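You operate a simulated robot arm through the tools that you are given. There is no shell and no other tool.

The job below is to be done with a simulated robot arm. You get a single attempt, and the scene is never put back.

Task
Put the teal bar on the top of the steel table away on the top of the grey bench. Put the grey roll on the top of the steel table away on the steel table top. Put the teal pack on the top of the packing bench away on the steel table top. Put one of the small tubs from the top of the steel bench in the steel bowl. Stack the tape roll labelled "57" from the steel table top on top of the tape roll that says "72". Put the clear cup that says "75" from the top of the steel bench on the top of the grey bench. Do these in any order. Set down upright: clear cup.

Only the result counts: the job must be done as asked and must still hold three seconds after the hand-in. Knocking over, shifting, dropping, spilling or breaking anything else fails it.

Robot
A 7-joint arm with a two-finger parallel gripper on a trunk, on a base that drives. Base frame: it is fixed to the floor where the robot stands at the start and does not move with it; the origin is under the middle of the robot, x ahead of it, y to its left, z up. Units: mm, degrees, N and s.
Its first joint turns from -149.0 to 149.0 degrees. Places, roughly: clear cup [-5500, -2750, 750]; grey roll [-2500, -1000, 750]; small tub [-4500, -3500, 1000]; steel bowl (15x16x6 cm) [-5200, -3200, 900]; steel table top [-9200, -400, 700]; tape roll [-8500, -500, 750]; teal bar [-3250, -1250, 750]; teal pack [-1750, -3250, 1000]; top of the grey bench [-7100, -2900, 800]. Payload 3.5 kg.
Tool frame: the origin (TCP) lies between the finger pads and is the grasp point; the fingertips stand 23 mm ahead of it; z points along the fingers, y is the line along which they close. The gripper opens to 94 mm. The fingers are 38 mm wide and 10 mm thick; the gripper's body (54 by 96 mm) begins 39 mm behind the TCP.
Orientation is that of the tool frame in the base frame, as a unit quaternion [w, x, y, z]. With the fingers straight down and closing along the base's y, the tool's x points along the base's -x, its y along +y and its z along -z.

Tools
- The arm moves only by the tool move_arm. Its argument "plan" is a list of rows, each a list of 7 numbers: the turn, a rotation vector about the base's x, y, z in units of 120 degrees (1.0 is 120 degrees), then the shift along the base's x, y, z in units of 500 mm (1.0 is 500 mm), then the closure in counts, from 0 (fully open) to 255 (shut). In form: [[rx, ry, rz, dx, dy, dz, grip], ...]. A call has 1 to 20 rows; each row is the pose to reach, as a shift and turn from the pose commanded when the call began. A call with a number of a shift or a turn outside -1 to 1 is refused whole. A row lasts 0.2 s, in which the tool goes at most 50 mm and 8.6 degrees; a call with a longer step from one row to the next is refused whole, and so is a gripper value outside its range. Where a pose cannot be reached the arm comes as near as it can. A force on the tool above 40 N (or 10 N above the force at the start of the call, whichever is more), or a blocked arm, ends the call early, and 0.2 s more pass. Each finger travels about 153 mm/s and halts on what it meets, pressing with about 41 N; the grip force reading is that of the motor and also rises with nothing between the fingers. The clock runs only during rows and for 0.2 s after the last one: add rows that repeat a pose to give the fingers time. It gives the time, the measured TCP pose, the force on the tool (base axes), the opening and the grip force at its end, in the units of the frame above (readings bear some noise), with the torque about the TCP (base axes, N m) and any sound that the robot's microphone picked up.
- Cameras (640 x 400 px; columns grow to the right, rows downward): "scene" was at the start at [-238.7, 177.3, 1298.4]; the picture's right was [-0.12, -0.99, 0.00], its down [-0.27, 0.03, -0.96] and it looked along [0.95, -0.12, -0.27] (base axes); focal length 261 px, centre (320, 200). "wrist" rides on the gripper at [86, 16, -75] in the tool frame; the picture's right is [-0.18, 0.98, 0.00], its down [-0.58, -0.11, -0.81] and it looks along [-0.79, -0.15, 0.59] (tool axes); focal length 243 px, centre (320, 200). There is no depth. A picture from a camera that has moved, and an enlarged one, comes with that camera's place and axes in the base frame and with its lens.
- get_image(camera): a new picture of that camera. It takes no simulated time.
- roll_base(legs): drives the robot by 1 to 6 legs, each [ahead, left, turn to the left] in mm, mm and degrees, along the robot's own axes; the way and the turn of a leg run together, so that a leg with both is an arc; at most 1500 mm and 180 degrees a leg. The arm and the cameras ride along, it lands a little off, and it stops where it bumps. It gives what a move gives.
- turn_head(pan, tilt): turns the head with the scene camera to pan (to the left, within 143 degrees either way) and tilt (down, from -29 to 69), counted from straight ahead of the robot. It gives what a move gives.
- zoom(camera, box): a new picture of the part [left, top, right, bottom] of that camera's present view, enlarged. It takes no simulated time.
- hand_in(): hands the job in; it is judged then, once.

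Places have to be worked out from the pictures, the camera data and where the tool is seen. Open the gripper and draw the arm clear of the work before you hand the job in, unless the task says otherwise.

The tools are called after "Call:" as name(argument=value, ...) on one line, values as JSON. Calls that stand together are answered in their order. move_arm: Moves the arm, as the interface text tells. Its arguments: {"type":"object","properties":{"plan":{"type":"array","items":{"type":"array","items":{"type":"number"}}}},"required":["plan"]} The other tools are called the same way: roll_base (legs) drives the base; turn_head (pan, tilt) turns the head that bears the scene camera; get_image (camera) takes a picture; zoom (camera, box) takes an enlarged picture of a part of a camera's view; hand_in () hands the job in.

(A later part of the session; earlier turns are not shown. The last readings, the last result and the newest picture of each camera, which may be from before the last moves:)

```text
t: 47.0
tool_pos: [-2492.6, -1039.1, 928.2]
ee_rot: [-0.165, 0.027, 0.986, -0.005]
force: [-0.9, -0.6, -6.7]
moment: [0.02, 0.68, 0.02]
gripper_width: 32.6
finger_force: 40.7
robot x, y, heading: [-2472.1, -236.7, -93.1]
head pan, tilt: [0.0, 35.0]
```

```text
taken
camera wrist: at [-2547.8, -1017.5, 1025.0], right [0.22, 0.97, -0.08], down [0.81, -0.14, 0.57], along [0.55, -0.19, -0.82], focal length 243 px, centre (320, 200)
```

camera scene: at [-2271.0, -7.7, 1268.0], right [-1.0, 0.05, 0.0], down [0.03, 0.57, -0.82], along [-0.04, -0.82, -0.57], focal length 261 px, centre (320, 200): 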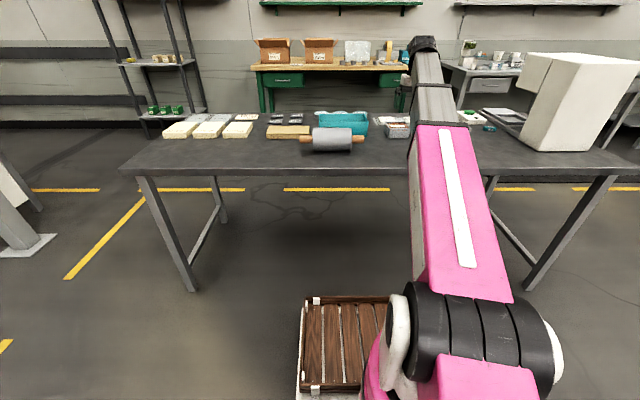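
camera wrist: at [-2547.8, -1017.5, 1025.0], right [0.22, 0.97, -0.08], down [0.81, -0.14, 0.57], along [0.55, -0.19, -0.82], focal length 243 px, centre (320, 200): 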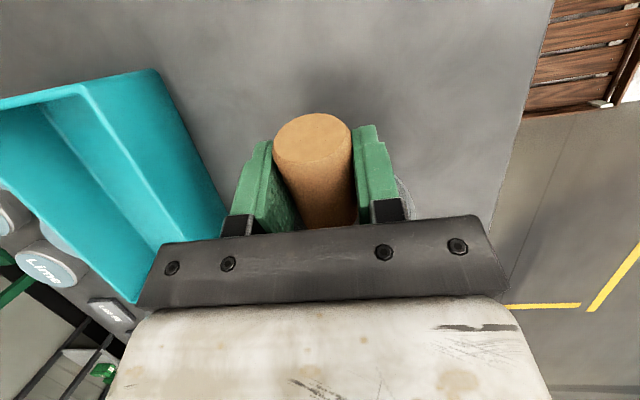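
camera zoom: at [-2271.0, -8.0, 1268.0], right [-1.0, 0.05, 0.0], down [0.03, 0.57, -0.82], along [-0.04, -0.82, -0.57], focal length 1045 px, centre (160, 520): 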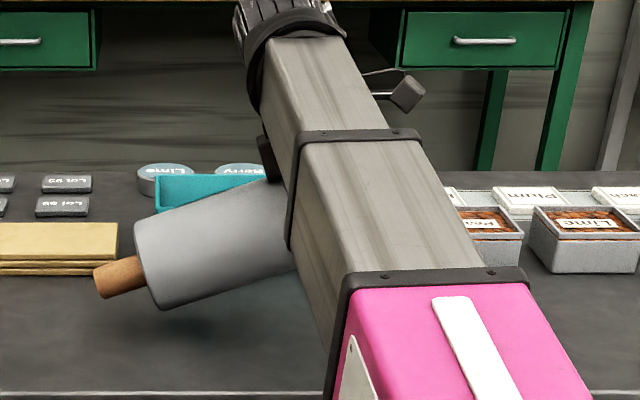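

Tilt is at 19° with no slip. I'll continue to about 60°, rising along.

Call:
move_arm(plan=[[0, 0.0083, 0, 0, 0, 0.008, 255], [0, 0.022, 0, 0, 0, 0.018, 255], [0, 0.038, 0, 0, 0, 0.03, 255], [0, 0.055, 0, 0, 0, 0.0432, 255], [0, 0.0717, 0, 0, 0, 0.0564, 255], [0, 0.0883, 0, 0, 0, 0.0696, 255], [0, 0.105, 0, 0, 0, 0.0828, 255], [0, 0.1217, 0, 0, 0, 0.096, 255], [0, 0.1383, 0, 0, 0, 0.1092, 255], [0, 0.155, 0, 0, 0, 0.1224, 255], [0, 0.1717, 0, 0, 0, 0.1356, 255], [0, 0.1883, 0, 0, 0, 0.1488, 255], [0, 0.205, 0, 0, 0, 0.162, 255], [0, 0.2217, 0, 0, 0, 0.1752, 255], [0, 0.2383, 0, 0, 0, 0.1884, 255], [0, 0.255, 0, 0, 0, 0.2016, 255], [0, 0.2717, 0, 0, 0, 0.2148, 255], [0, 0.2883, 0, 0, 0, 0.228, 255], [0, 0.305, 0, 0, 0, 0.2412, 255], [0, 0.315, 0, 0, 0, 0.25, 255]])

Call:
zoom(camera="scene", box=[260, 50, 440, 162])

Call:
get_image(camera="wrist")

```text
t: 51.1
tool_pos: [-2490.6, -1041.3, 1050.1]
ee_rot: [-0.476, 0.024, 0.879, -0.014]
force: [-0.1, -0.1, -6.4]
moment: [0.05, 0.32, 0.01]
gripper_width: 32.6
finger_force: 40.8
robot x, y, heading: [-2474.1, -237.2, -93.3]
head pan, tilt: [0.0, 35.0]
```

```text
3.56 times, centred on (350, 106) of scene
camera zoom: at [-2271.0, -8.0, 1268.0], right [-1.0, 0.05, 0.0], down [0.03, 0.57, -0.82], along [-0.04, -0.82, -0.57], focal length 929 px, centre (213, 534)
```

zoom: 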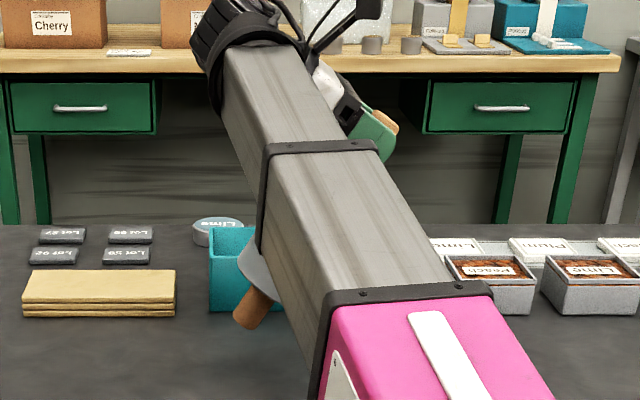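

```text
taken
camera wrist: at [-2475.2, -1018.9, 1162.8], right [0.13, 0.97, -0.2], down [0.99, -0.14, -0.04], along [-0.07, -0.19, -0.98], focal length 243 px, centre (320, 200)
```

wrist: 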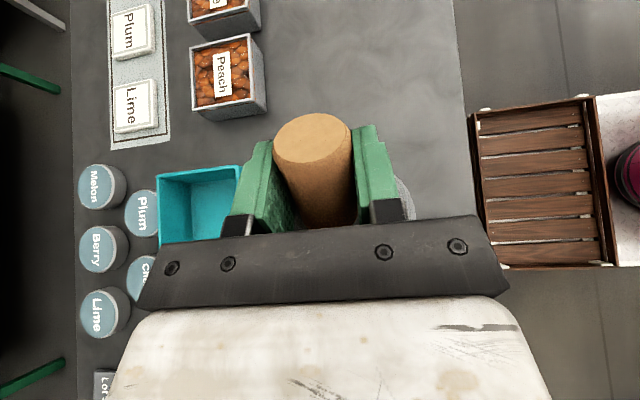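

Torque is down to 0.32 N·m and the grip is stable. I'll raise a bit more, then back away from the table and look along the aisle.

Call:
move_arm(plan=[[0, 0.008, 0, 0, 0, 0.012, 255], [0, 0.025, 0, 0, 0, 0.03, 255], [0, 0.042, 0, 0, 0, 0.05, 255], [0, 0.058, 0, 0, 0, 0.07, 255], [0, 0.075, 0, 0, 0, 0.09, 255], [0, 0.09, 0, 0, 0, 0.11, 255], [0, 0.1, 0, 0, 0, 0.12, 255], [0, 0.1, 0, 0, 0, 0.12, 255]])

Call:
roll_base(legs=[[-350, 0, 0]])

Call:
turn_head(pan=-87, tilt=15)

Call:
get_image(camera="scene")

Call:
get_image(camera="wrist")

```text
t: 53.0
tool_pos: [-2491.7, -1041.5, 1111.3]
ee_rot: [-0.566, 0.022, 0.824, -0.016]
force: [0.0, 0.2, -6.8]
moment: [0.03, 0.2, 0.04]
gripper_width: 32.7
finger_force: 41.0
robot x, y, heading: [-2472.9, -238.2, -92.9]
head pan, tilt: [0.0, 35.0]
```

```text
t: 55.2
tool_pos: [-2475.8, -700.9, 1109.8]
ee_rot: [-0.566, 0.025, 0.824, -0.014]
force: [-0.4, -0.3, -6.6]
moment: [0.07, 0.23, -0.01]
gripper_width: 32.7
finger_force: 40.7
robot x, y, heading: [-2450.1, 100.6, -93.2]
head pan, tilt: [0.0, 35.0]
```

```text
t: 56.8
tool_pos: [-2475.7, -701.7, 1110.9]
ee_rot: [-0.566, 0.024, 0.824, -0.015]
force: [0.2, 0.0, -6.6]
moment: [0.03, 0.25, 0.01]
gripper_width: 32.7
finger_force: 40.8
robot x, y, heading: [-2453.4, 102.2, -93.2]
head pan, tilt: [-87.0, 15.0]
```

```text
taken
camera scene: at [-2338.7, 418.5, 1300.0], right [0.01, 1.0, 0.0], down [0.26, 0.0, -0.97], along [-0.97, 0.01, -0.26], focal length 261 px, centre (320, 200)
```

scene: 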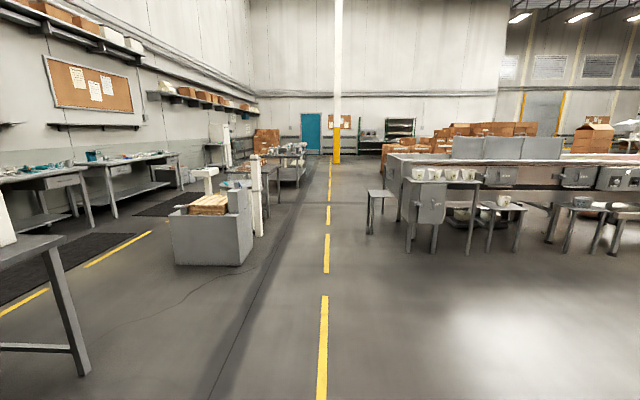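

```text
taken
camera wrist: at [-2437.6, -679.6, 1217.4], right [0.09, 0.97, -0.22], down [0.96, -0.14, -0.25], along [-0.27, -0.19, -0.94], focal length 243 px, centre (320, 200)
```

wrist: 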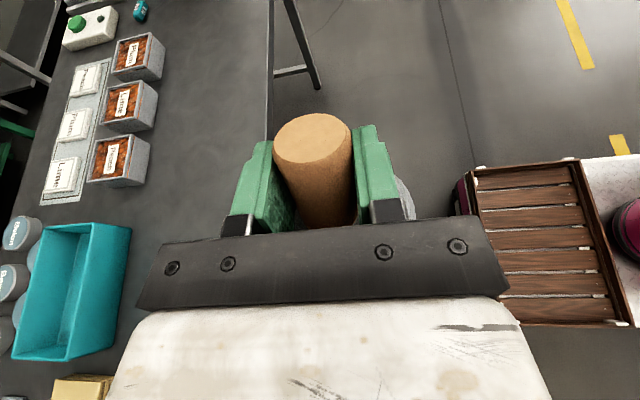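

The aisle along y≈+250 is clear. I'll zoom in on the far tables to plan the destination.

Call:
zoom(camera="scene", box=[180, 110, 340, 210])

Call:
zoom(camera="scene", box=[0, 110, 240, 260])

```text
4.00 times, centred on (260, 160) of scene
camera zoom: at [-2338.7, 418.5, 1300.0], right [0.01, 1.0, 0.0], down [0.26, 0.0, -0.97], along [-0.97, 0.01, -0.26], focal length 1045 px, centre (560, 360)
```

zoom: 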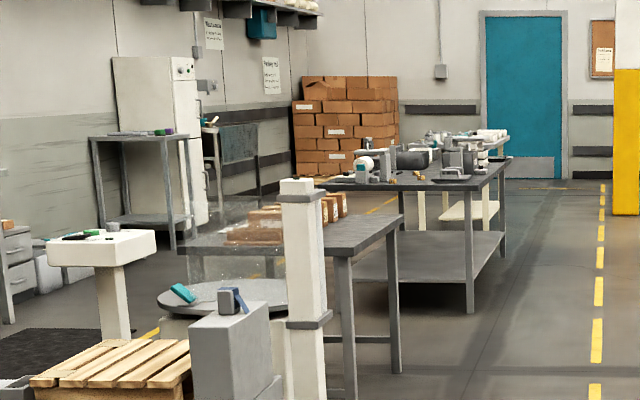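

```text
2.67 times, centred on (120, 185) of scene
camera zoom: at [-2338.7, 418.5, 1300.0], right [0.01, 1.0, 0.0], down [0.26, 0.0, -0.97], along [-0.97, 0.01, -0.26], focal length 696 px, centre (853, 240)
```

zoom: 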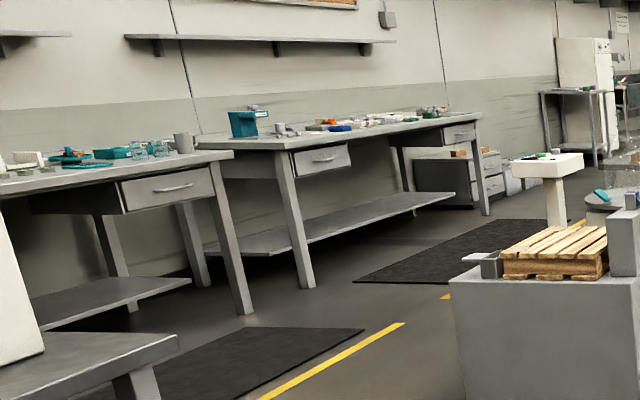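

The destination table ("steel table top") is the far one with its front edge at about y≈-50. I'll turn to face −x and drive down the aisle at y≈300.

Call:
roll_base(legs=[[0, 0, -86.8], [1500, -50, 0], [1500, -50, 0]])

Call:
turn_head(pan=10, tilt=15)

Call:
get_image(camera="scene")

Call:
get_image(camera="wrist")

```text
refused: leg 2 is longer than a leg can be; nothing moved
```

```text
t: 58.5
tool_pos: [-2476.9, -701.0, 1110.4]
ee_rot: [-0.565, 0.024, 0.824, -0.015]
force: [0.8, 0.1, -7.3]
moment: [0.05, 0.26, 0.01]
gripper_width: 32.7
finger_force: 41.0
robot x, y, heading: [-2450.7, 100.8, -93.3]
head pan, tilt: [10.0, 15.0]
```

```text
taken
camera scene: at [-2234.6, 325.1, 1300.0], right [-0.99, -0.11, 0.0], down [-0.03, 0.26, -0.97], along [0.11, -0.96, -0.26], focal length 261 px, centre (320, 200)
```

scene: 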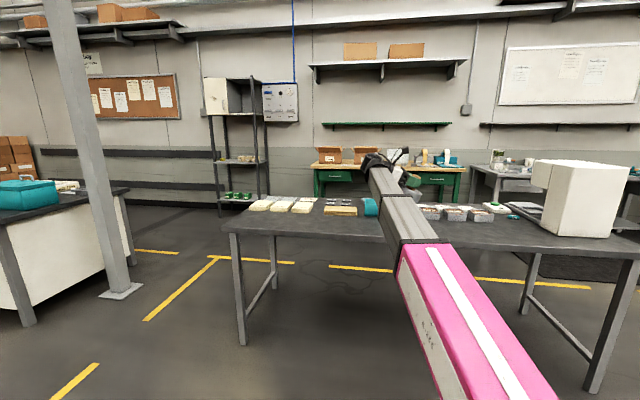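

```text
taken
camera wrist: at [-2437.6, -679.6, 1217.4], right [0.09, 0.97, -0.22], down [0.96, -0.14, -0.25], along [-0.27, -0.19, -0.94], focal length 243 px, centre (320, 200)
```

wrist: 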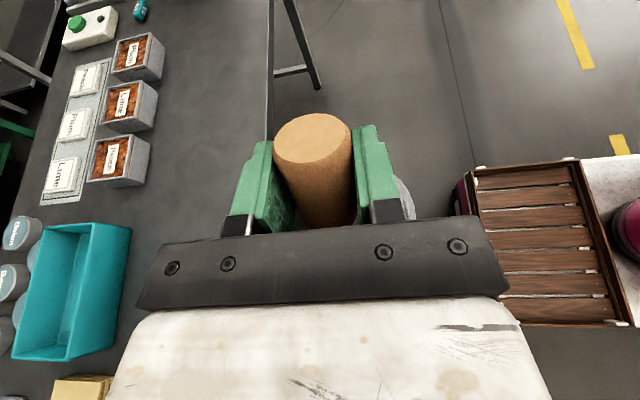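

The leg exceeded 1500 mm in combined length; I'll use slightly shorter legs.

Call:
roll_base(legs=[[0, 0, -86.8], [1450, -50, 0], [1450, -50, 0]])

Call:
turn_head(pan=0, tilt=15)

Call:
get_image(camera="scene")

Call:
get_image(camera="wrist")

```text
t: 76.2
tool_pos: [-6151.8, 146.9, 1109.5]
ee_rot: [-0.424, 0.579, 0.587, 0.375]
force: [-0.1, 0.2, -7.0]
moment: [0.24, -0.07, 0.0]
gripper_width: 32.7
finger_force: 41.5
robot x, y, heading: [-5347.9, 181.3, -179.3]
head pan, tilt: [10.0, 15.0]
```

```text
t: 76.9
tool_pos: [-6151.3, 146.7, 1111.0]
ee_rot: [-0.424, 0.579, 0.587, 0.374]
force: [0.3, -0.3, -6.6]
moment: [0.22, -0.07, 0.01]
gripper_width: 32.5
finger_force: 41.2
robot x, y, heading: [-5348.5, 182.6, -179.4]
head pan, tilt: [0.0, 15.0]
```

```text
taken
camera scene: at [-5111.7, -6.5, 1300.0], right [-0.01, 1.0, 0.0], down [0.26, 0.0, -0.97], along [-0.97, -0.01, -0.26], focal length 261 px, centre (320, 200)
```

scene: 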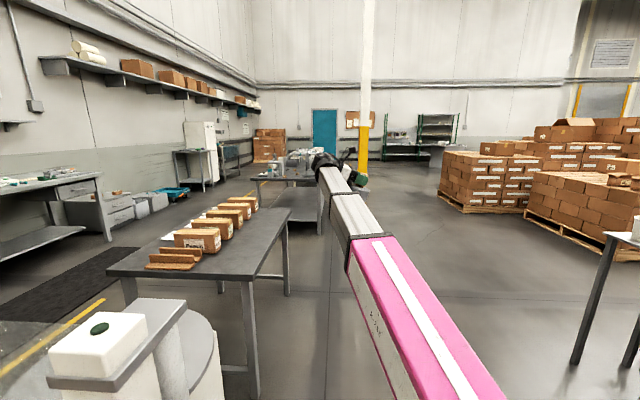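

```text
taken
camera wrist: at [-6127.7, 110.5, 1217.4], right [0.97, -0.02, -0.22], down [-0.07, -0.97, -0.25], along [-0.21, 0.26, -0.94], focal length 243 px, centre (320, 200)
```

wrist: 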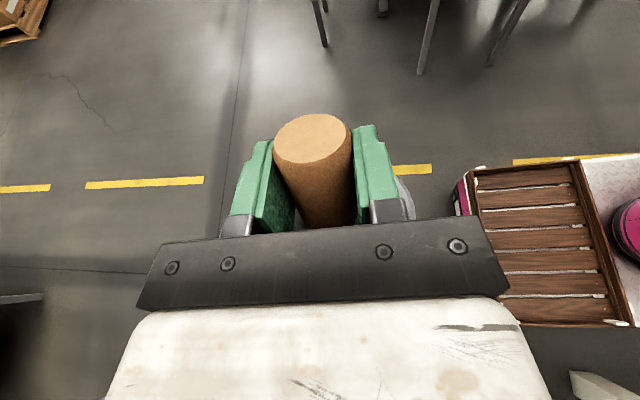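

Grip stable through the drive. Continuing along the aisle, drifting right slightly to clear the bread table.

Call:
roll_base(legs=[[1400, -200, 0], [1400, -50, 0]])

Call:
turn_head(pan=40, tilt=20)

Call:
get_image(camera="scene")

```text
t: 90.6
tool_pos: [-8971.7, 367.9, 1110.7]
ee_rot: [-0.424, 0.579, 0.587, 0.375]
force: [0.2, -0.5, -6.7]
moment: [0.22, -0.04, -0.01]
gripper_width: 32.4
finger_force: 41.3
robot x, y, heading: [-8167.2, 401.8, -179.3]
head pan, tilt: [0.0, 15.0]
```

```text
t: 91.7
tool_pos: [-8971.2, 367.3, 1109.5]
ee_rot: [-0.424, 0.579, 0.587, 0.374]
force: [0.2, -1.6, -7.0]
moment: [0.25, -0.04, -0.01]
gripper_width: 32.7
finger_force: 41.0
robot x, y, heading: [-8167.7, 403.6, -179.4]
head pan, tilt: [40.0, 20.0]
```

```text
taken
camera scene: at [-7909.3, 154.4, 1291.8], right [-0.65, 0.76, 0.0], down [0.26, 0.22, -0.94], along [-0.71, -0.61, -0.34], focal length 261 px, centre (320, 200)
```

scene: 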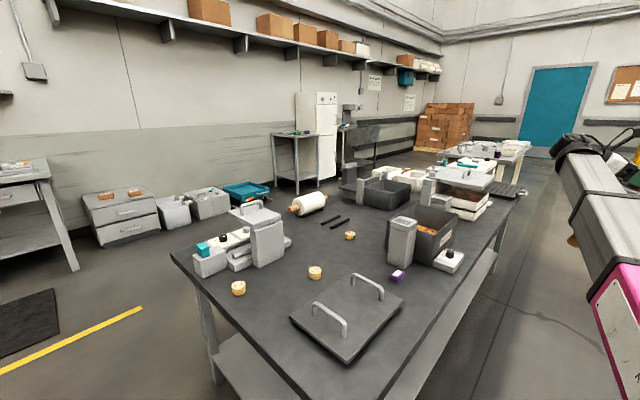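

This is the steel table top with trays, tape rolls and another roll. I'll zoom in for detail.

Call:
zoom(camera="scene", box=[170, 170, 330, 270])

Call:
zoom(camera="scene", box=[200, 220, 440, 370])

Call:
zoom(camera="scene", box=[320, 130, 560, 280])

```text
4.00 times, centred on (250, 220) of scene
camera zoom: at [-7909.3, 154.4, 1291.8], right [-0.65, 0.76, 0.0], down [0.26, 0.22, -0.94], along [-0.71, -0.61, -0.34], focal length 1045 px, centre (600, 120)
```

zoom: 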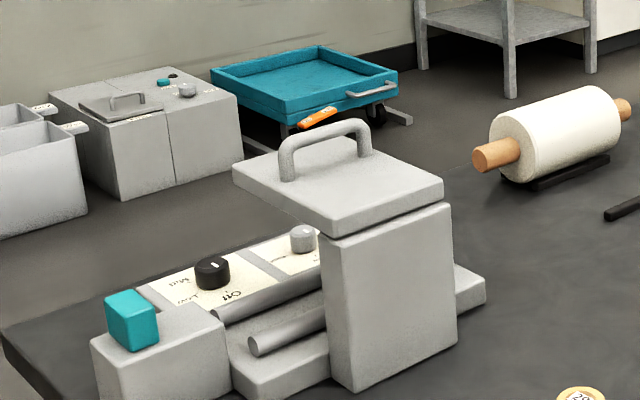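

```text
2.67 times, centred on (320, 295) of scene
camera zoom: at [-7909.3, 154.4, 1291.8], right [-0.65, 0.76, 0.0], down [0.26, 0.22, -0.94], along [-0.71, -0.61, -0.34], focal length 696 px, centre (320, -53)
```

zoom: 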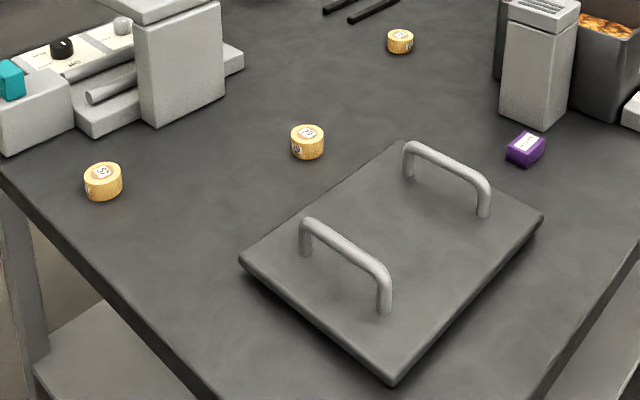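

```text
2.67 times, centred on (440, 205) of scene
camera zoom: at [-7909.3, 154.4, 1291.8], right [-0.65, 0.76, 0.0], down [0.26, 0.22, -0.94], along [-0.71, -0.61, -0.34], focal length 696 px, centre (0, 187)
```

zoom: 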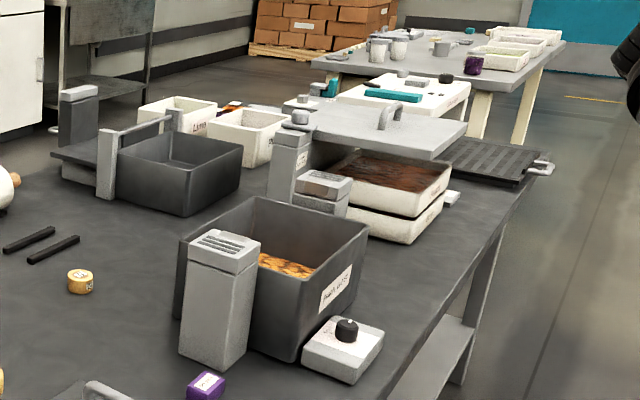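

Two empty black bars (like those under the white roll) look like a rest for the grey roll. I'll move along the table side-on to get a second view for triangulation.

Call:
roll_base(legs=[[550, 0, -0.6]])

Call:
turn_head(pan=80, tilt=35)

Call:
get_image(camera="scene")

```text
t: 94.9
tool_pos: [-9524.5, 354.3, 1109.4]
ee_rot: [-0.426, 0.577, 0.589, 0.373]
force: [0.6, -0.3, -6.9]
moment: [0.22, 0.0, 0.0]
gripper_width: 33.2
finger_force: 41.3
robot x, y, heading: [-8721.6, 391.1, -178.9]
head pan, tilt: [40.0, 20.0]
```

```text
t: 96.0
tool_pos: [-9525.7, 354.1, 1109.0]
ee_rot: [-0.426, 0.577, 0.589, 0.372]
force: [0.6, 0.1, -6.6]
moment: [0.23, -0.02, 0.02]
gripper_width: 32.5
finger_force: 41.2
robot x, y, heading: [-8723.1, 393.4, -178.9]
head pan, tilt: [80.0, 35.0]
```

```text
taken
camera scene: at [-8405.1, 121.7, 1268.0], right [-0.99, 0.16, 0.0], down [0.09, 0.57, -0.82], along [-0.13, -0.81, -0.57], focal length 261 px, centre (320, 200)
```

scene: 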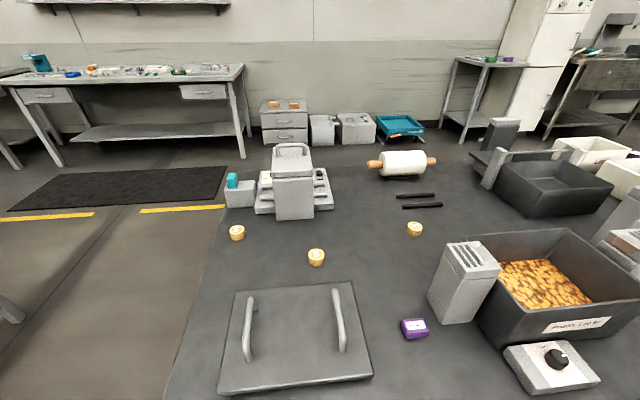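

Triangulation gives the tabletop at z≈740, the empty rails centred near (-8860,-561), tapes at (-8468,-348), (-8254,-478), (-8772,-410). I'll shift ahead ~230 mm, align with the table and move slightly closer.

Call:
roll_base(legs=[[230, 0, -4.6], [0, 35, 0]])

Call:
turn_head(pan=85, tilt=40)

Call:
get_image(camera="scene")

Call:
turn_head(pan=85, tilt=69)

Call:
get_image(camera="scene")

```text
t: 98.1
tool_pos: [-9755.0, 386.2, 1110.0]
ee_rot: [-0.41, 0.599, 0.566, 0.389]
force: [-0.7, -0.1, -6.6]
moment: [0.24, -0.04, -0.02]
gripper_width: 32.9
finger_force: 41.1
robot x, y, heading: [-8955.4, 364.1, 176.6]
head pan, tilt: [80.0, 35.0]
```

```text
t: 98.8
tool_pos: [-9755.7, 387.3, 1110.2]
ee_rot: [-0.411, 0.599, 0.566, 0.39]
force: [-0.1, 0.6, -6.9]
moment: [0.24, -0.03, -0.04]
gripper_width: 32.5
finger_force: 41.8
robot x, y, heading: [-8952.2, 364.0, 176.4]
head pan, tilt: [85.0, 40.0]
```

```text
taken
camera scene: at [-8649.1, 68.9, 1260.5], right [-0.99, 0.15, 0.0], down [0.09, 0.64, -0.77], along [-0.11, -0.76, -0.64], focal length 261 px, centre (320, 200)
```

scene: 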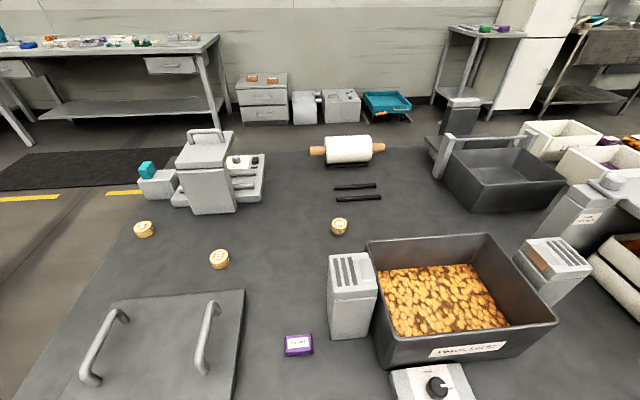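

```text
t: 99.7
tool_pos: [-9755.7, 387.1, 1110.9]
ee_rot: [-0.411, 0.599, 0.566, 0.39]
force: [-0.5, 0.5, -7.7]
moment: [0.22, -0.06, 0.01]
gripper_width: 32.7
finger_force: 41.0
robot x, y, heading: [-8953.2, 364.4, 176.8]
head pan, tilt: [85.0, 68.8]
```

```text
taken
camera scene: at [-8644.8, 97.6, 1224.4], right [-0.99, 0.15, 0.0], down [0.14, 0.92, -0.36], along [-0.05, -0.36, -0.93], focal length 261 px, centre (320, 200)
```

scene: 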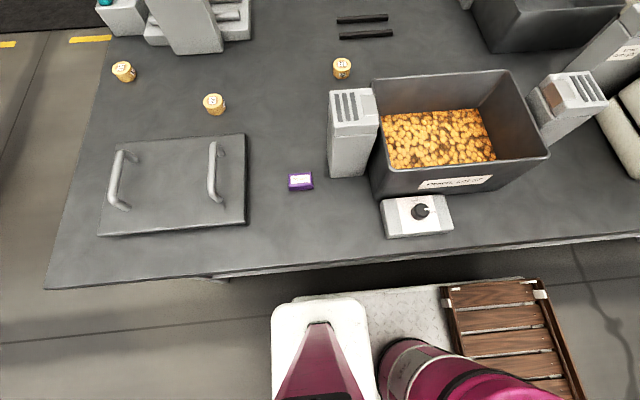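

The gap to the table is ~60 mm, good. I'll raise the roll to z≈1250 first, then swing the arm left over the table in steps.

Call:
move_arm(plan=[[0, 0, 0, 0, 0, 0.01, 255], [0, 0, 0, 0, 0, 0.03, 255], [0, 0, 0, 0, 0, 0.06, 255], [0, 0, 0, 0, 0, 0.09, 255], [0, 0, 0, 0, 0, 0.12, 255], [0, 0, 0, 0, 0, 0.15, 255], [0, 0, 0, 0, 0, 0.18, 255], [0, 0, 0, 0, 0, 0.21, 255], [0, 0, 0, 0, 0, 0.24, 255], [0, 0, 0, 0, 0, 0.265, 255], [0, 0, 0, 0, 0, 0.28, 255]])

Call:
turn_head(pan=30, tilt=25)

Call:
get_image(camera="scene")

```text
t: 102.1
tool_pos: [-9755.3, 387.0, 1251.9]
ee_rot: [-0.41, 0.6, 0.566, 0.39]
force: [-0.2, -0.3, -6.9]
moment: [0.23, 0.0, -0.05]
gripper_width: 32.8
finger_force: 40.8
robot x, y, heading: [-8953.7, 363.6, 176.6]
head pan, tilt: [85.0, 68.8]
```

```text
t: 103.4
tool_pos: [-9755.5, 386.7, 1251.4]
ee_rot: [-0.411, 0.599, 0.566, 0.389]
force: [-0.4, 0.8, -6.6]
moment: [0.27, -0.08, -0.01]
gripper_width: 32.6
finger_force: 40.6
robot x, y, heading: [-8953.4, 364.9, 176.7]
head pan, tilt: [30.0, 25.0]
```

```text
taken
camera scene: at [-8719.0, 111.7, 1283.7], right [-0.45, 0.89, 0.0], down [0.38, 0.19, -0.91], along [-0.81, -0.41, -0.42], focal length 261 px, centre (320, 200)
```

scene: 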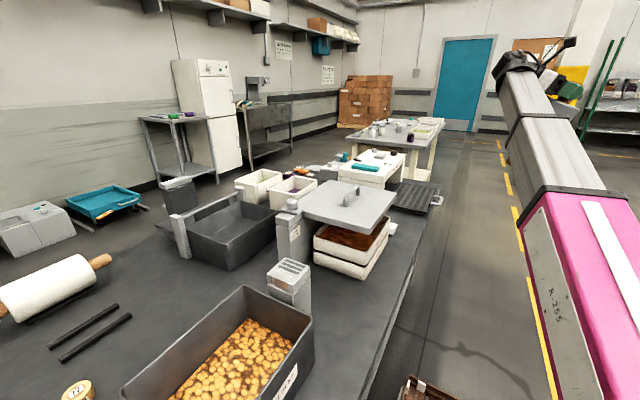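

Everything under the swing path is below the roll's lower end (~1015). Swinging the first 30°.

Call:
move_arm(plan=[[0, 0, 0.0125, 0, -0.042, 0, 255], [0, 0, 0.0375, 0.001, -0.126, 0, 255], [0, 0, 0.0625, 0.007, -0.21, 0, 255], [0, 0, 0.0875, 0.018, -0.293, 0, 255], [0, 0, 0.1125, 0.034, -0.376, 0, 255], [0, 0, 0.1375, 0.053, -0.458, 0, 255], [0, 0, 0.1625, 0.077, -0.538, 0, 255], [0, 0, 0.1875, 0.105, -0.617, 0, 255], [0, 0, 0.2125, 0.137, -0.695, 0, 255], [0, 0, 0.2375, 0.173, -0.771, 0, 255], [0, 0, 0.25, 0.192, -0.808, 0, 255]])

Call:
get_image(camera="scene")

```text
t: 105.8
tool_pos: [-9658.2, -16.9, 1250.1]
ee_rot: [-0.498, 0.433, 0.702, 0.27]
force: [-0.1, 0.1, -6.0]
moment: [0.19, 0.11, -0.01]
gripper_width: 32.6
finger_force: 40.9
robot x, y, heading: [-8954.6, 364.3, 176.7]
head pan, tilt: [30.0, 25.0]
```

```text
taken
camera scene: at [-8719.1, 111.6, 1283.7], right [-0.45, 0.89, 0.0], down [0.38, 0.19, -0.91], along [-0.81, -0.41, -0.42], focal length 261 px, centre (320, 200)
```

scene: 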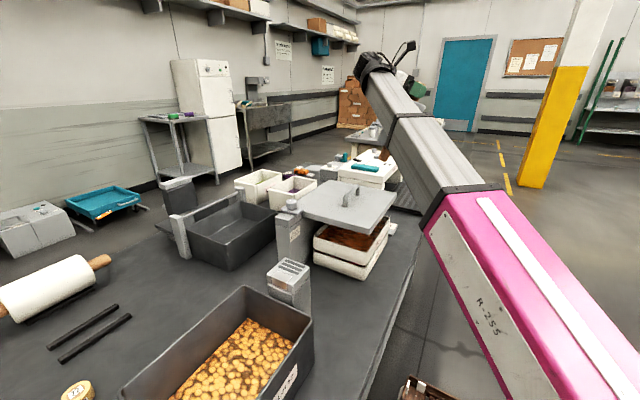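

Swinging another 30°.

Call:
move_arm(plan=[[0, 0, 0.0125, 0.021, -0.0364, 0, 255], [0, 0, 0.0375, 0.0647, -0.1081, 0, 255], [0, 0, 0.0625, 0.1121, -0.1775, 0, 255], [0, 0, 0.0875, 0.1632, -0.2443, 0, 255], [0, 0, 0.1125, 0.2177, -0.3083, 0, 255], [0, 0, 0.1375, 0.2754, -0.3694, 0, 255], [0, 0, 0.1625, 0.3362, -0.4274, 0, 255], [0, 0, 0.1875, 0.4, -0.4821, 0, 255], [0, 0, 0.2125, 0.4665, -0.5334, 0, 255], [0, 0, 0.2375, 0.5355, -0.581, 0, 255], [0, 0, 0.25, 0.5706, -0.6038, 0, 255]])

Call:
get_image(camera="scene")

```text
t: 108.2
tool_pos: [-9374.3, -316.7, 1250.1]
ee_rot: [-0.55, 0.236, 0.79, 0.132]
force: [-0.4, -0.5, -6.6]
moment: [0.15, 0.19, 0.0]
gripper_width: 32.7
finger_force: 41.2
robot x, y, heading: [-8955.0, 365.1, 176.5]
head pan, tilt: [30.0, 25.0]
```

```text
taken
camera scene: at [-8719.0, 111.5, 1283.7], right [-0.45, 0.89, 0.0], down [0.38, 0.19, -0.91], along [-0.81, -0.41, -0.42], focal length 261 px, centre (320, 200)
```

scene: 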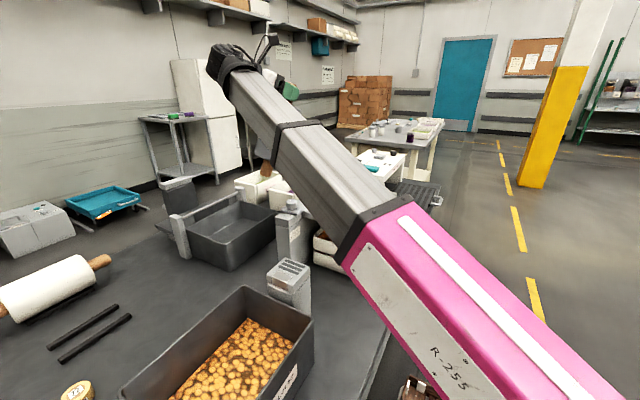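

Final 30° of the swing to bring the roll above the rails area.

Call:
move_arm(plan=[[0, 0, 0.0125, 0.0362, -0.0211, 0, 255], [0, 0, 0.0375, 0.1099, -0.0614, 0, 255], [0, 0, 0.0625, 0.1857, -0.0977, 0, 255], [0, 0, 0.0875, 0.2631, -0.13, 0, 255], [0, 0, 0.1125, 0.3421, -0.1582, 0, 255], [0, 0, 0.1375, 0.4225, -0.1822, 0, 255], [0, 0, 0.1625, 0.504, -0.202, 0, 255], [0, 0, 0.1875, 0.5864, -0.2175, 0, 255], [0, 0, 0.2125, 0.6695, -0.2287, 0, 255], [0, 0, 0.2375, 0.7535, -0.2355, 0, 255], [0, 0, 0.25, 0.7958, -0.2378, 0, 255]])

Call:
turn_head(pan=80, tilt=30)

Call:
get_image(camera="scene")

Call:
get_image(camera="wrist")

```text
t: 110.6
tool_pos: [-8973.9, -437.3, 1250.5]
ee_rot: [-0.565, 0.024, 0.824, -0.015]
force: [-0.2, 0.2, -6.1]
moment: [0.05, 0.24, 0.0]
gripper_width: 32.6
finger_force: 41.5
robot x, y, heading: [-8953.6, 366.5, 176.7]
head pan, tilt: [30.0, 25.0]
```

```text
t: 111.8
tool_pos: [-8976.1, -438.9, 1251.3]
ee_rot: [-0.565, 0.024, 0.824, -0.015]
force: [-0.2, -0.2, -6.6]
moment: [0.08, 0.2, 0.01]
gripper_width: 32.8
finger_force: 40.6
robot x, y, heading: [-8954.3, 363.4, 176.4]
head pan, tilt: [80.0, 30.0]
```

```text
taken
camera scene: at [-8657.5, 64.8, 1275.7], right [-0.97, 0.23, 0.0], down [0.12, 0.49, -0.87], along [-0.2, -0.84, -0.5], focal length 261 px, centre (320, 200)
```

scene: 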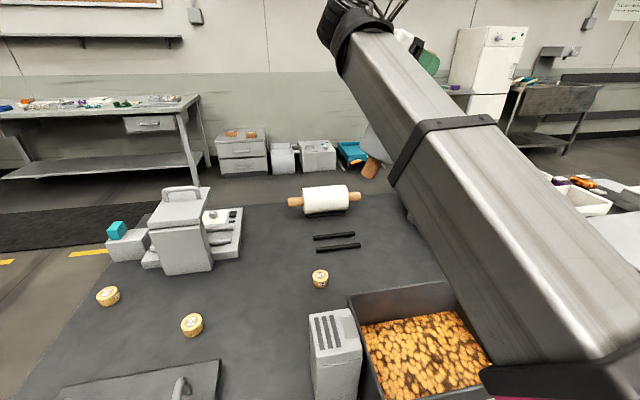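

```text
taken
camera wrist: at [-8937.0, -416.3, 1357.8], right [0.09, 0.97, -0.22], down [0.96, -0.14, -0.25], along [-0.27, -0.19, -0.94], focal length 243 px, centre (320, 200)
```

wrist: 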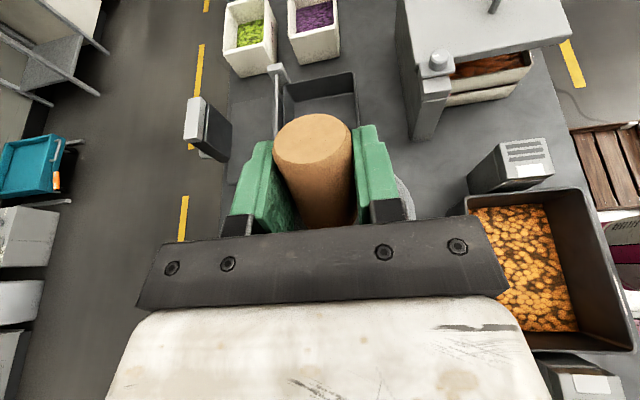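

I'll zoom on the rails and neighbours for a precise fix.

Call:
zoom(camera="scene", box=[280, 170, 408, 250])

Call:
zoom(camera="scene", box=[290, 255, 354, 295])

Call:
zoom(camera="scene", box=[80, 275, 240, 375])

```text
5.00 times, centred on (344, 210) of scene
camera zoom: at [-8657.5, 64.8, 1275.7], right [-0.97, 0.23, 0.0], down [0.12, 0.49, -0.87], along [-0.2, -0.84, -0.5], focal length 1306 px, centre (200, 150)
```

zoom: 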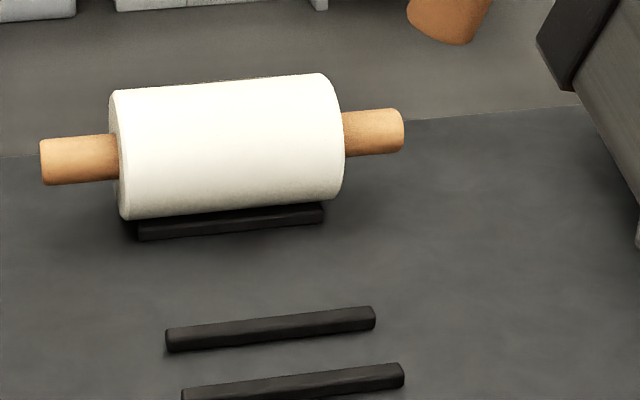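

```text
10.00 times, centred on (322, 275) of scene
camera zoom: at [-8657.5, 64.8, 1275.7], right [-0.97, 0.23, 0.0], down [0.12, 0.49, -0.87], along [-0.2, -0.84, -0.5], focal length 2612 px, centre (300, -550)
```

zoom: 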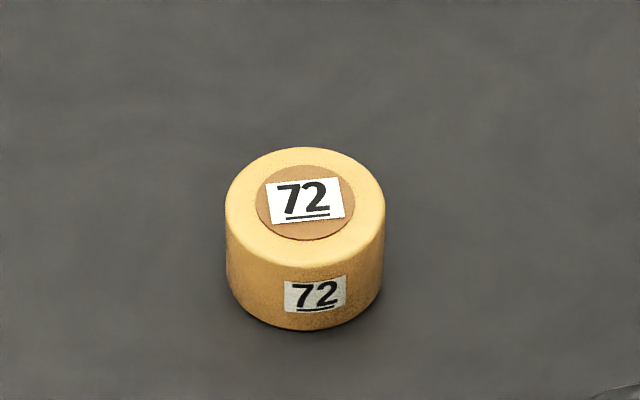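

```text
4.00 times, centred on (160, 325) of scene
camera zoom: at [-8657.5, 64.8, 1275.7], right [-0.97, 0.23, 0.0], down [0.12, 0.49, -0.87], along [-0.2, -0.84, -0.5], focal length 1045 px, centre (960, -300)
```

zoom: 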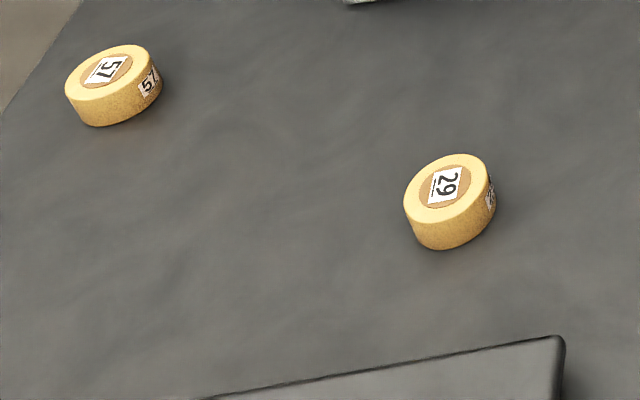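

"72" is the right-hand tape (about -8772,-410) and "57" the left one. Rails are centred at (-8861,-558). I'll move the hanging roll over the grip target (-8970,-552) and lower to z≈1050.

Call:
move_arm(plan=[[0, 0, 0, 0.0006, -0.011, -0.01, 255], [0, 0, 0, 0.0018, -0.034, -0.04, 255], [0, 0, 0, 0.003, -0.057, -0.08, 255], [0, 0, 0, 0.0042, -0.08, -0.12, 255], [0, 0, 0, 0.0054, -0.102, -0.16, 255], [0, 0, 0, 0.0066, -0.125, -0.2, 255], [0, 0, 0, 0.0078, -0.148, -0.24, 255], [0, 0, 0, 0.009, -0.171, -0.28, 255], [0, 0, 0, 0.0102, -0.193, -0.32, 255], [0, 0, 0, 0.0114, -0.21, -0.36, 255], [0, 0, 0, 0.012, -0.222, -0.39, 255], [0, 0, 0, 0.012, -0.227, -0.4, 255], [0, 0, 0, 0.012, -0.227, -0.4, 255]])

Call:
get_image(camera="scene")

Call:
get_image(camera="wrist")

```text
t: 114.5
tool_pos: [-8970.8, -551.2, 1049.7]
ee_rot: [-0.565, 0.023, 0.824, -0.015]
force: [-0.6, 0.0, -6.7]
moment: [0.07, 0.22, -0.02]
gripper_width: 32.5
finger_force: 40.9
robot x, y, heading: [-8952.8, 361.8, 177.0]
head pan, tilt: [80.0, 30.0]
```

```text
taken
camera scene: at [-8657.4, 64.7, 1275.6], right [-0.97, 0.23, 0.0], down [0.12, 0.49, -0.87], along [-0.2, -0.84, -0.5], focal length 261 px, centre (320, 200)
```

scene: 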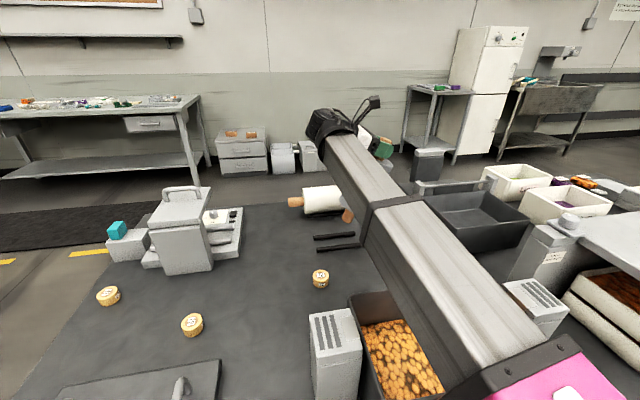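

```text
taken
camera wrist: at [-8932.5, -529.8, 1156.8], right [0.09, 0.97, -0.22], down [0.96, -0.14, -0.25], along [-0.27, -0.19, -0.94], focal length 243 px, centre (320, 200)
```

wrist: 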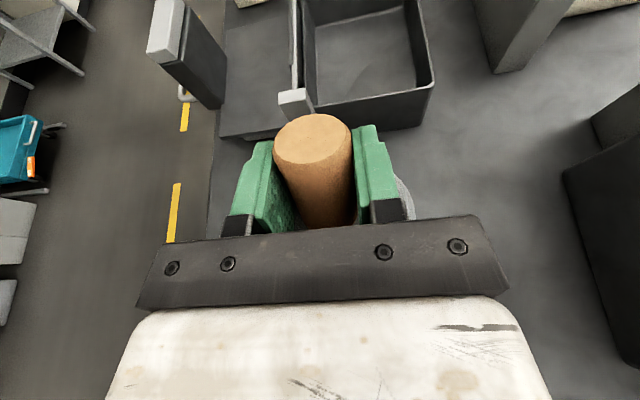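

Now I'll un-tilt slowly while lowering (reverse of the lift), first 40°.

Call:
move_arm(plan=[[0, -0.0083, 0, 0, 0, -0.0065, 255], [0, -0.025, 0, 0, 0, -0.0196, 255], [0, -0.0417, 0, 0, 0, -0.0326, 255], [0, -0.0583, 0, 0, 0, -0.0456, 255], [0, -0.075, 0, 0, 0, -0.0587, 255], [0, -0.0917, 0, 0, 0, -0.0717, 255], [0, -0.1083, 0, 0, 0, -0.0848, 255], [0, -0.125, 0, 0, 0, -0.0978, 255], [0, -0.1417, 0, 0, 0, -0.1108, 255], [0, -0.1583, 0, 0, 0, -0.1239, 255], [0, -0.175, 0, 0, 0, -0.1369, 255], [0, -0.1917, 0, 0, 0, -0.15, 255], [0, -0.2083, 0, 0, 0, -0.163, 255], [0, -0.225, 0, 0, 0, -0.176, 255], [0, -0.2417, 0, 0, 0, -0.1891, 255], [0, -0.2583, 0, 0, 0, -0.2021, 255], [0, -0.275, 0, 0, 0, -0.2152, 255], [0, -0.2917, 0, 0, 0, -0.2282, 255], [0, -0.3083, 0, 0, 0, -0.2412, 255], [0, -0.3167, 0, 0, 0, -0.248, 255]])

Call:
get_image(camera="scene")

Call:
get_image(camera="wrist")

```text
t: 118.8
tool_pos: [-8968.8, -551.9, 925.5]
ee_rot: [-0.266, 0.026, 0.964, -0.006]
force: [0.0, -0.6, -7.3]
moment: [0.04, 0.63, 0.02]
gripper_width: 32.5
finger_force: 41.0
robot x, y, heading: [-8952.2, 365.8, 176.8]
head pan, tilt: [80.0, 30.0]
```

```text
taken
camera scene: at [-8657.4, 64.7, 1275.6], right [-0.97, 0.23, 0.0], down [0.12, 0.49, -0.87], along [-0.2, -0.84, -0.5], focal length 261 px, centre (320, 200)
```

scene: 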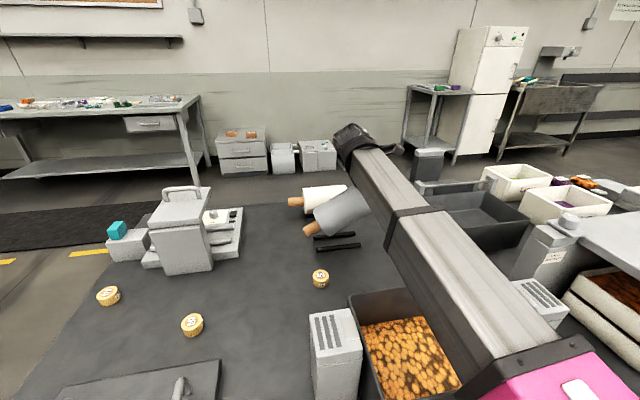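

```text
taken
camera wrist: at [-9004.4, -529.6, 1033.9], right [0.21, 0.97, -0.12], down [0.91, -0.14, 0.4], along [0.37, -0.19, -0.91], focal length 243 px, centre (320, 200)
```

wrist: 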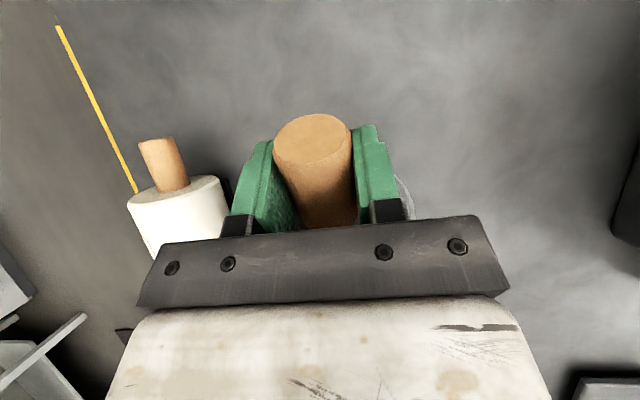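

31° remaining; continuing slowly to level, ending about 20 mm above the rails.

Call:
move_arm(plan=[[0, -0.0065, 0, 0, 0, -0.005, 255], [0, -0.0195, 0, 0, 0, -0.0155, 255], [0, -0.0325, 0, 0, 0, -0.026, 255], [0, -0.0455, 0, 0, 0, -0.0365, 255], [0, -0.0585, 0, 0, 0, -0.047, 255], [0, -0.0715, 0, 0, 0, -0.0575, 255], [0, -0.0845, 0, 0, 0, -0.068, 255], [0, -0.0975, 0, 0, 0, -0.0785, 255], [0, -0.1105, 0, 0, 0, -0.089, 255], [0, -0.1235, 0, 0, 0, -0.0995, 255], [0, -0.1365, 0, 0, 0, -0.11, 255], [0, -0.1495, 0, 0, 0, -0.1205, 255], [0, -0.1625, 0, 0, 0, -0.131, 255], [0, -0.1755, 0, 0, 0, -0.1415, 255], [0, -0.1885, 0, 0, 0, -0.152, 255], [0, -0.2015, 0, 0, 0, -0.1625, 255], [0, -0.2145, 0, 0, 0, -0.173, 255], [0, -0.2275, 0, 0, 0, -0.1835, 255], [0, -0.2405, 0, 0, 0, -0.194, 255], [0, -0.25, 0, 0, 0, -0.2, 255]])

Call:
get_image(camera="scene")

Call:
zoom(camera="scene", box=[270, 170, 430, 270])

Call:
get_image(camera="wrist")

```text
t: 123.0
tool_pos: [-8970.1, -551.7, 825.9]
ee_rot: [-0.007, 0.028, 1.0, 0.001]
force: [0.0, -1.6, -6.7]
moment: [0.02, 0.76, 0.0]
gripper_width: 32.4
finger_force: 40.6
robot x, y, heading: [-8951.6, 362.1, 176.5]
head pan, tilt: [80.0, 30.0]
```

```text
taken
camera scene: at [-8657.4, 64.7, 1275.6], right [-0.97, 0.23, 0.0], down [0.12, 0.49, -0.87], along [-0.2, -0.84, -0.5], focal length 261 px, centre (320, 200)
```

scene: 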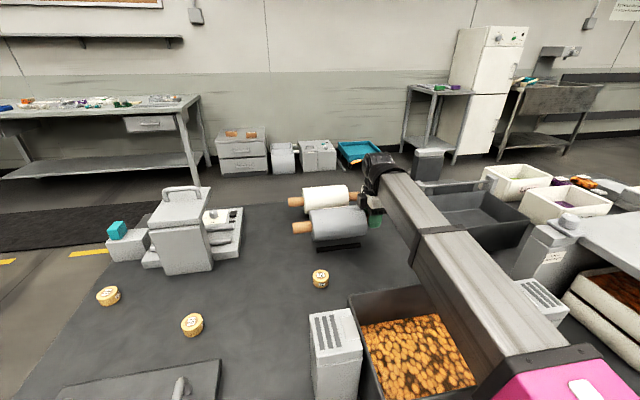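

```text
4.00 times, centred on (350, 220) of scene
camera zoom: at [-8657.4, 64.7, 1275.6], right [-0.97, 0.23, 0.0], down [0.12, 0.49, -0.87], along [-0.2, -0.84, -0.5], focal length 1045 px, centre (200, 120)
```

zoom: 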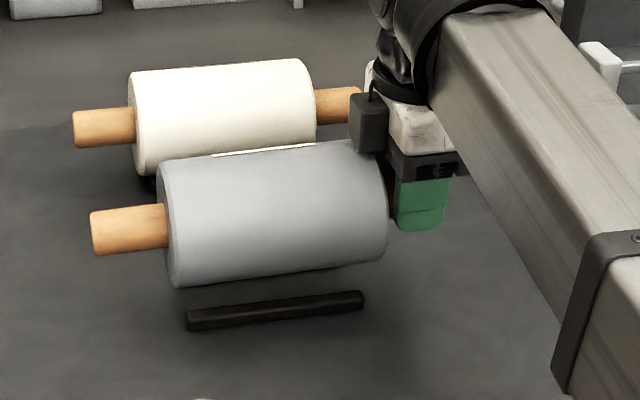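

```text
taken
camera wrist: at [-9054.1, -530.1, 901.9], right [0.24, 0.97, 0.0], down [0.59, -0.14, 0.8], along [0.77, -0.19, -0.6], focal length 243 px, centre (320, 200)
```

wrist: 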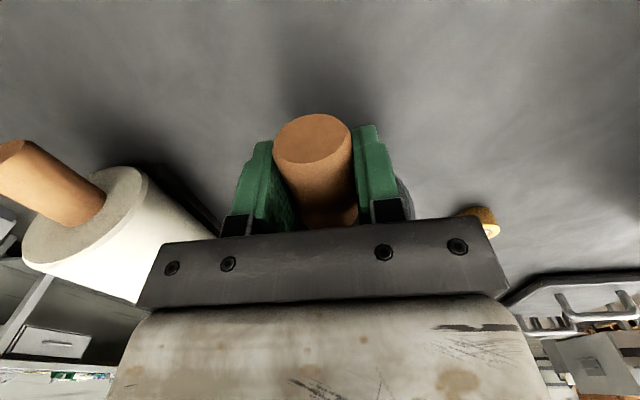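

The roll is level over the rails and holding (0.76 N·m). I'll descend in small steps watching the force.

Call:
move_arm(plan=[[0, 0.003, 0, 0, 0, -0.004, 255], [0, 0.006, 0, 0, 0, -0.01, 255], [0, 0.006, 0, 0, 0, -0.016, 255], [0, 0.006, 0, 0, 0, -0.022, 255], [0, 0.006, 0, 0, 0, -0.026, 255], [0, 0.006, 0, 0, 0, -0.03, 255]])

Call:
move_arm(plan=[[0, 0, 0, 0, 0, -0.004, 255], [0, 0, 0, 0, 0, -0.008, 255], [0, 0, 0, 0, 0, -0.012, 255]])

Call:
zoom(camera="scene", box=[280, 180, 408, 260])

```text
t: 124.3
tool_pos: [-8969.3, -552.1, 810.1]
ee_rot: [-0.015, 0.028, 0.999, 0.001]
force: [0.3, -0.3, -6.9]
moment: [0.04, 0.78, -0.05]
gripper_width: 32.6
finger_force: 41.1
robot x, y, heading: [-8950.8, 359.4, 176.7]
head pan, tilt: [80.0, 30.0]
```

```text
t: 125.2
tool_pos: [-8970.5, -551.7, 807.3]
ee_rot: [-0.013, 0.029, 0.999, 0.001]
force: [-4.6, 0.0, 4.2]
moment: [0.09, -0.93, -0.16]
gripper_width: 33.1
finger_force: 40.8
robot x, y, heading: [-8953.6, 364.0, 176.6]
head pan, tilt: [80.0, 30.0]
```

```text
5.00 times, centred on (344, 220) of scene
camera zoom: at [-8657.6, 65.0, 1275.8], right [-0.97, 0.23, 0.0], down [0.12, 0.49, -0.87], along [-0.2, -0.84, -0.5], focal length 1306 px, centre (200, 100)
```

zoom: 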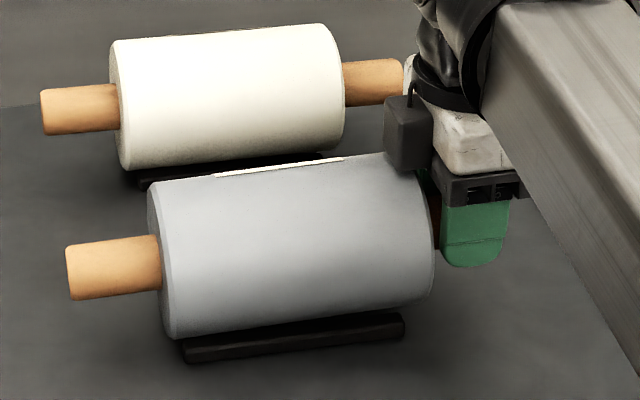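

The far end has just touched the rail. I'll level the roll by 1.5° while lowering the near end a few mm.

Call:
move_arm(plan=[[0, -0.004, 0, 0, 0, -0.003, 255], [0, -0.008, 0, 0, 0, -0.006, 255], [0, -0.0115, 0, 0, 0, -0.009, 255], [0, -0.0115, 0, 0, 0, -0.009, 255]])

Call:
zoom(camera="scene", box=[280, 180, 408, 260])

```text
t: 126.2
tool_pos: [-8969.1, -552.2, 801.1]
ee_rot: [-0.002, 0.027, 1.0, 0.002]
force: [0.2, -0.7, -8.0]
moment: [0.05, 0.74, 0.0]
gripper_width: 32.7
finger_force: 41.4
robot x, y, heading: [-8952.7, 362.9, 176.5]
head pan, tilt: [80.0, 30.0]
```

```text
5.00 times, centred on (344, 220) of scene
camera zoom: at [-8657.3, 64.8, 1275.6], right [-0.97, 0.23, 0.0], down [0.12, 0.49, -0.87], along [-0.2, -0.84, -0.5], focal length 1306 px, centre (200, 100)
```

zoom: 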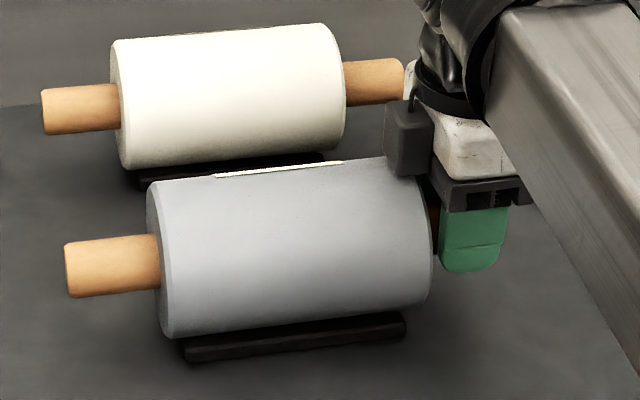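

It is suspended again and level. Lowering in 2–3 mm steps until the weight transfers.

Call:
move_arm(plan=[[0, 0, 0, 0, 0, -0.003, 255], [0, 0, 0, 0, 0, -0.006, 255], [0, 0, 0, 0, 0, -0.006, 255]])

```text
t: 127.0
tool_pos: [-8969.4, -552.0, 799.2]
ee_rot: [-0.002, 0.028, 1.0, 0.001]
force: [-3.0, -0.3, 13.7]
moment: [0.04, -1.19, -0.07]
gripper_width: 32.7
finger_force: 40.7
robot x, y, heading: [-8951.4, 362.0, 176.6]
head pan, tilt: [80.0, 30.0]
```

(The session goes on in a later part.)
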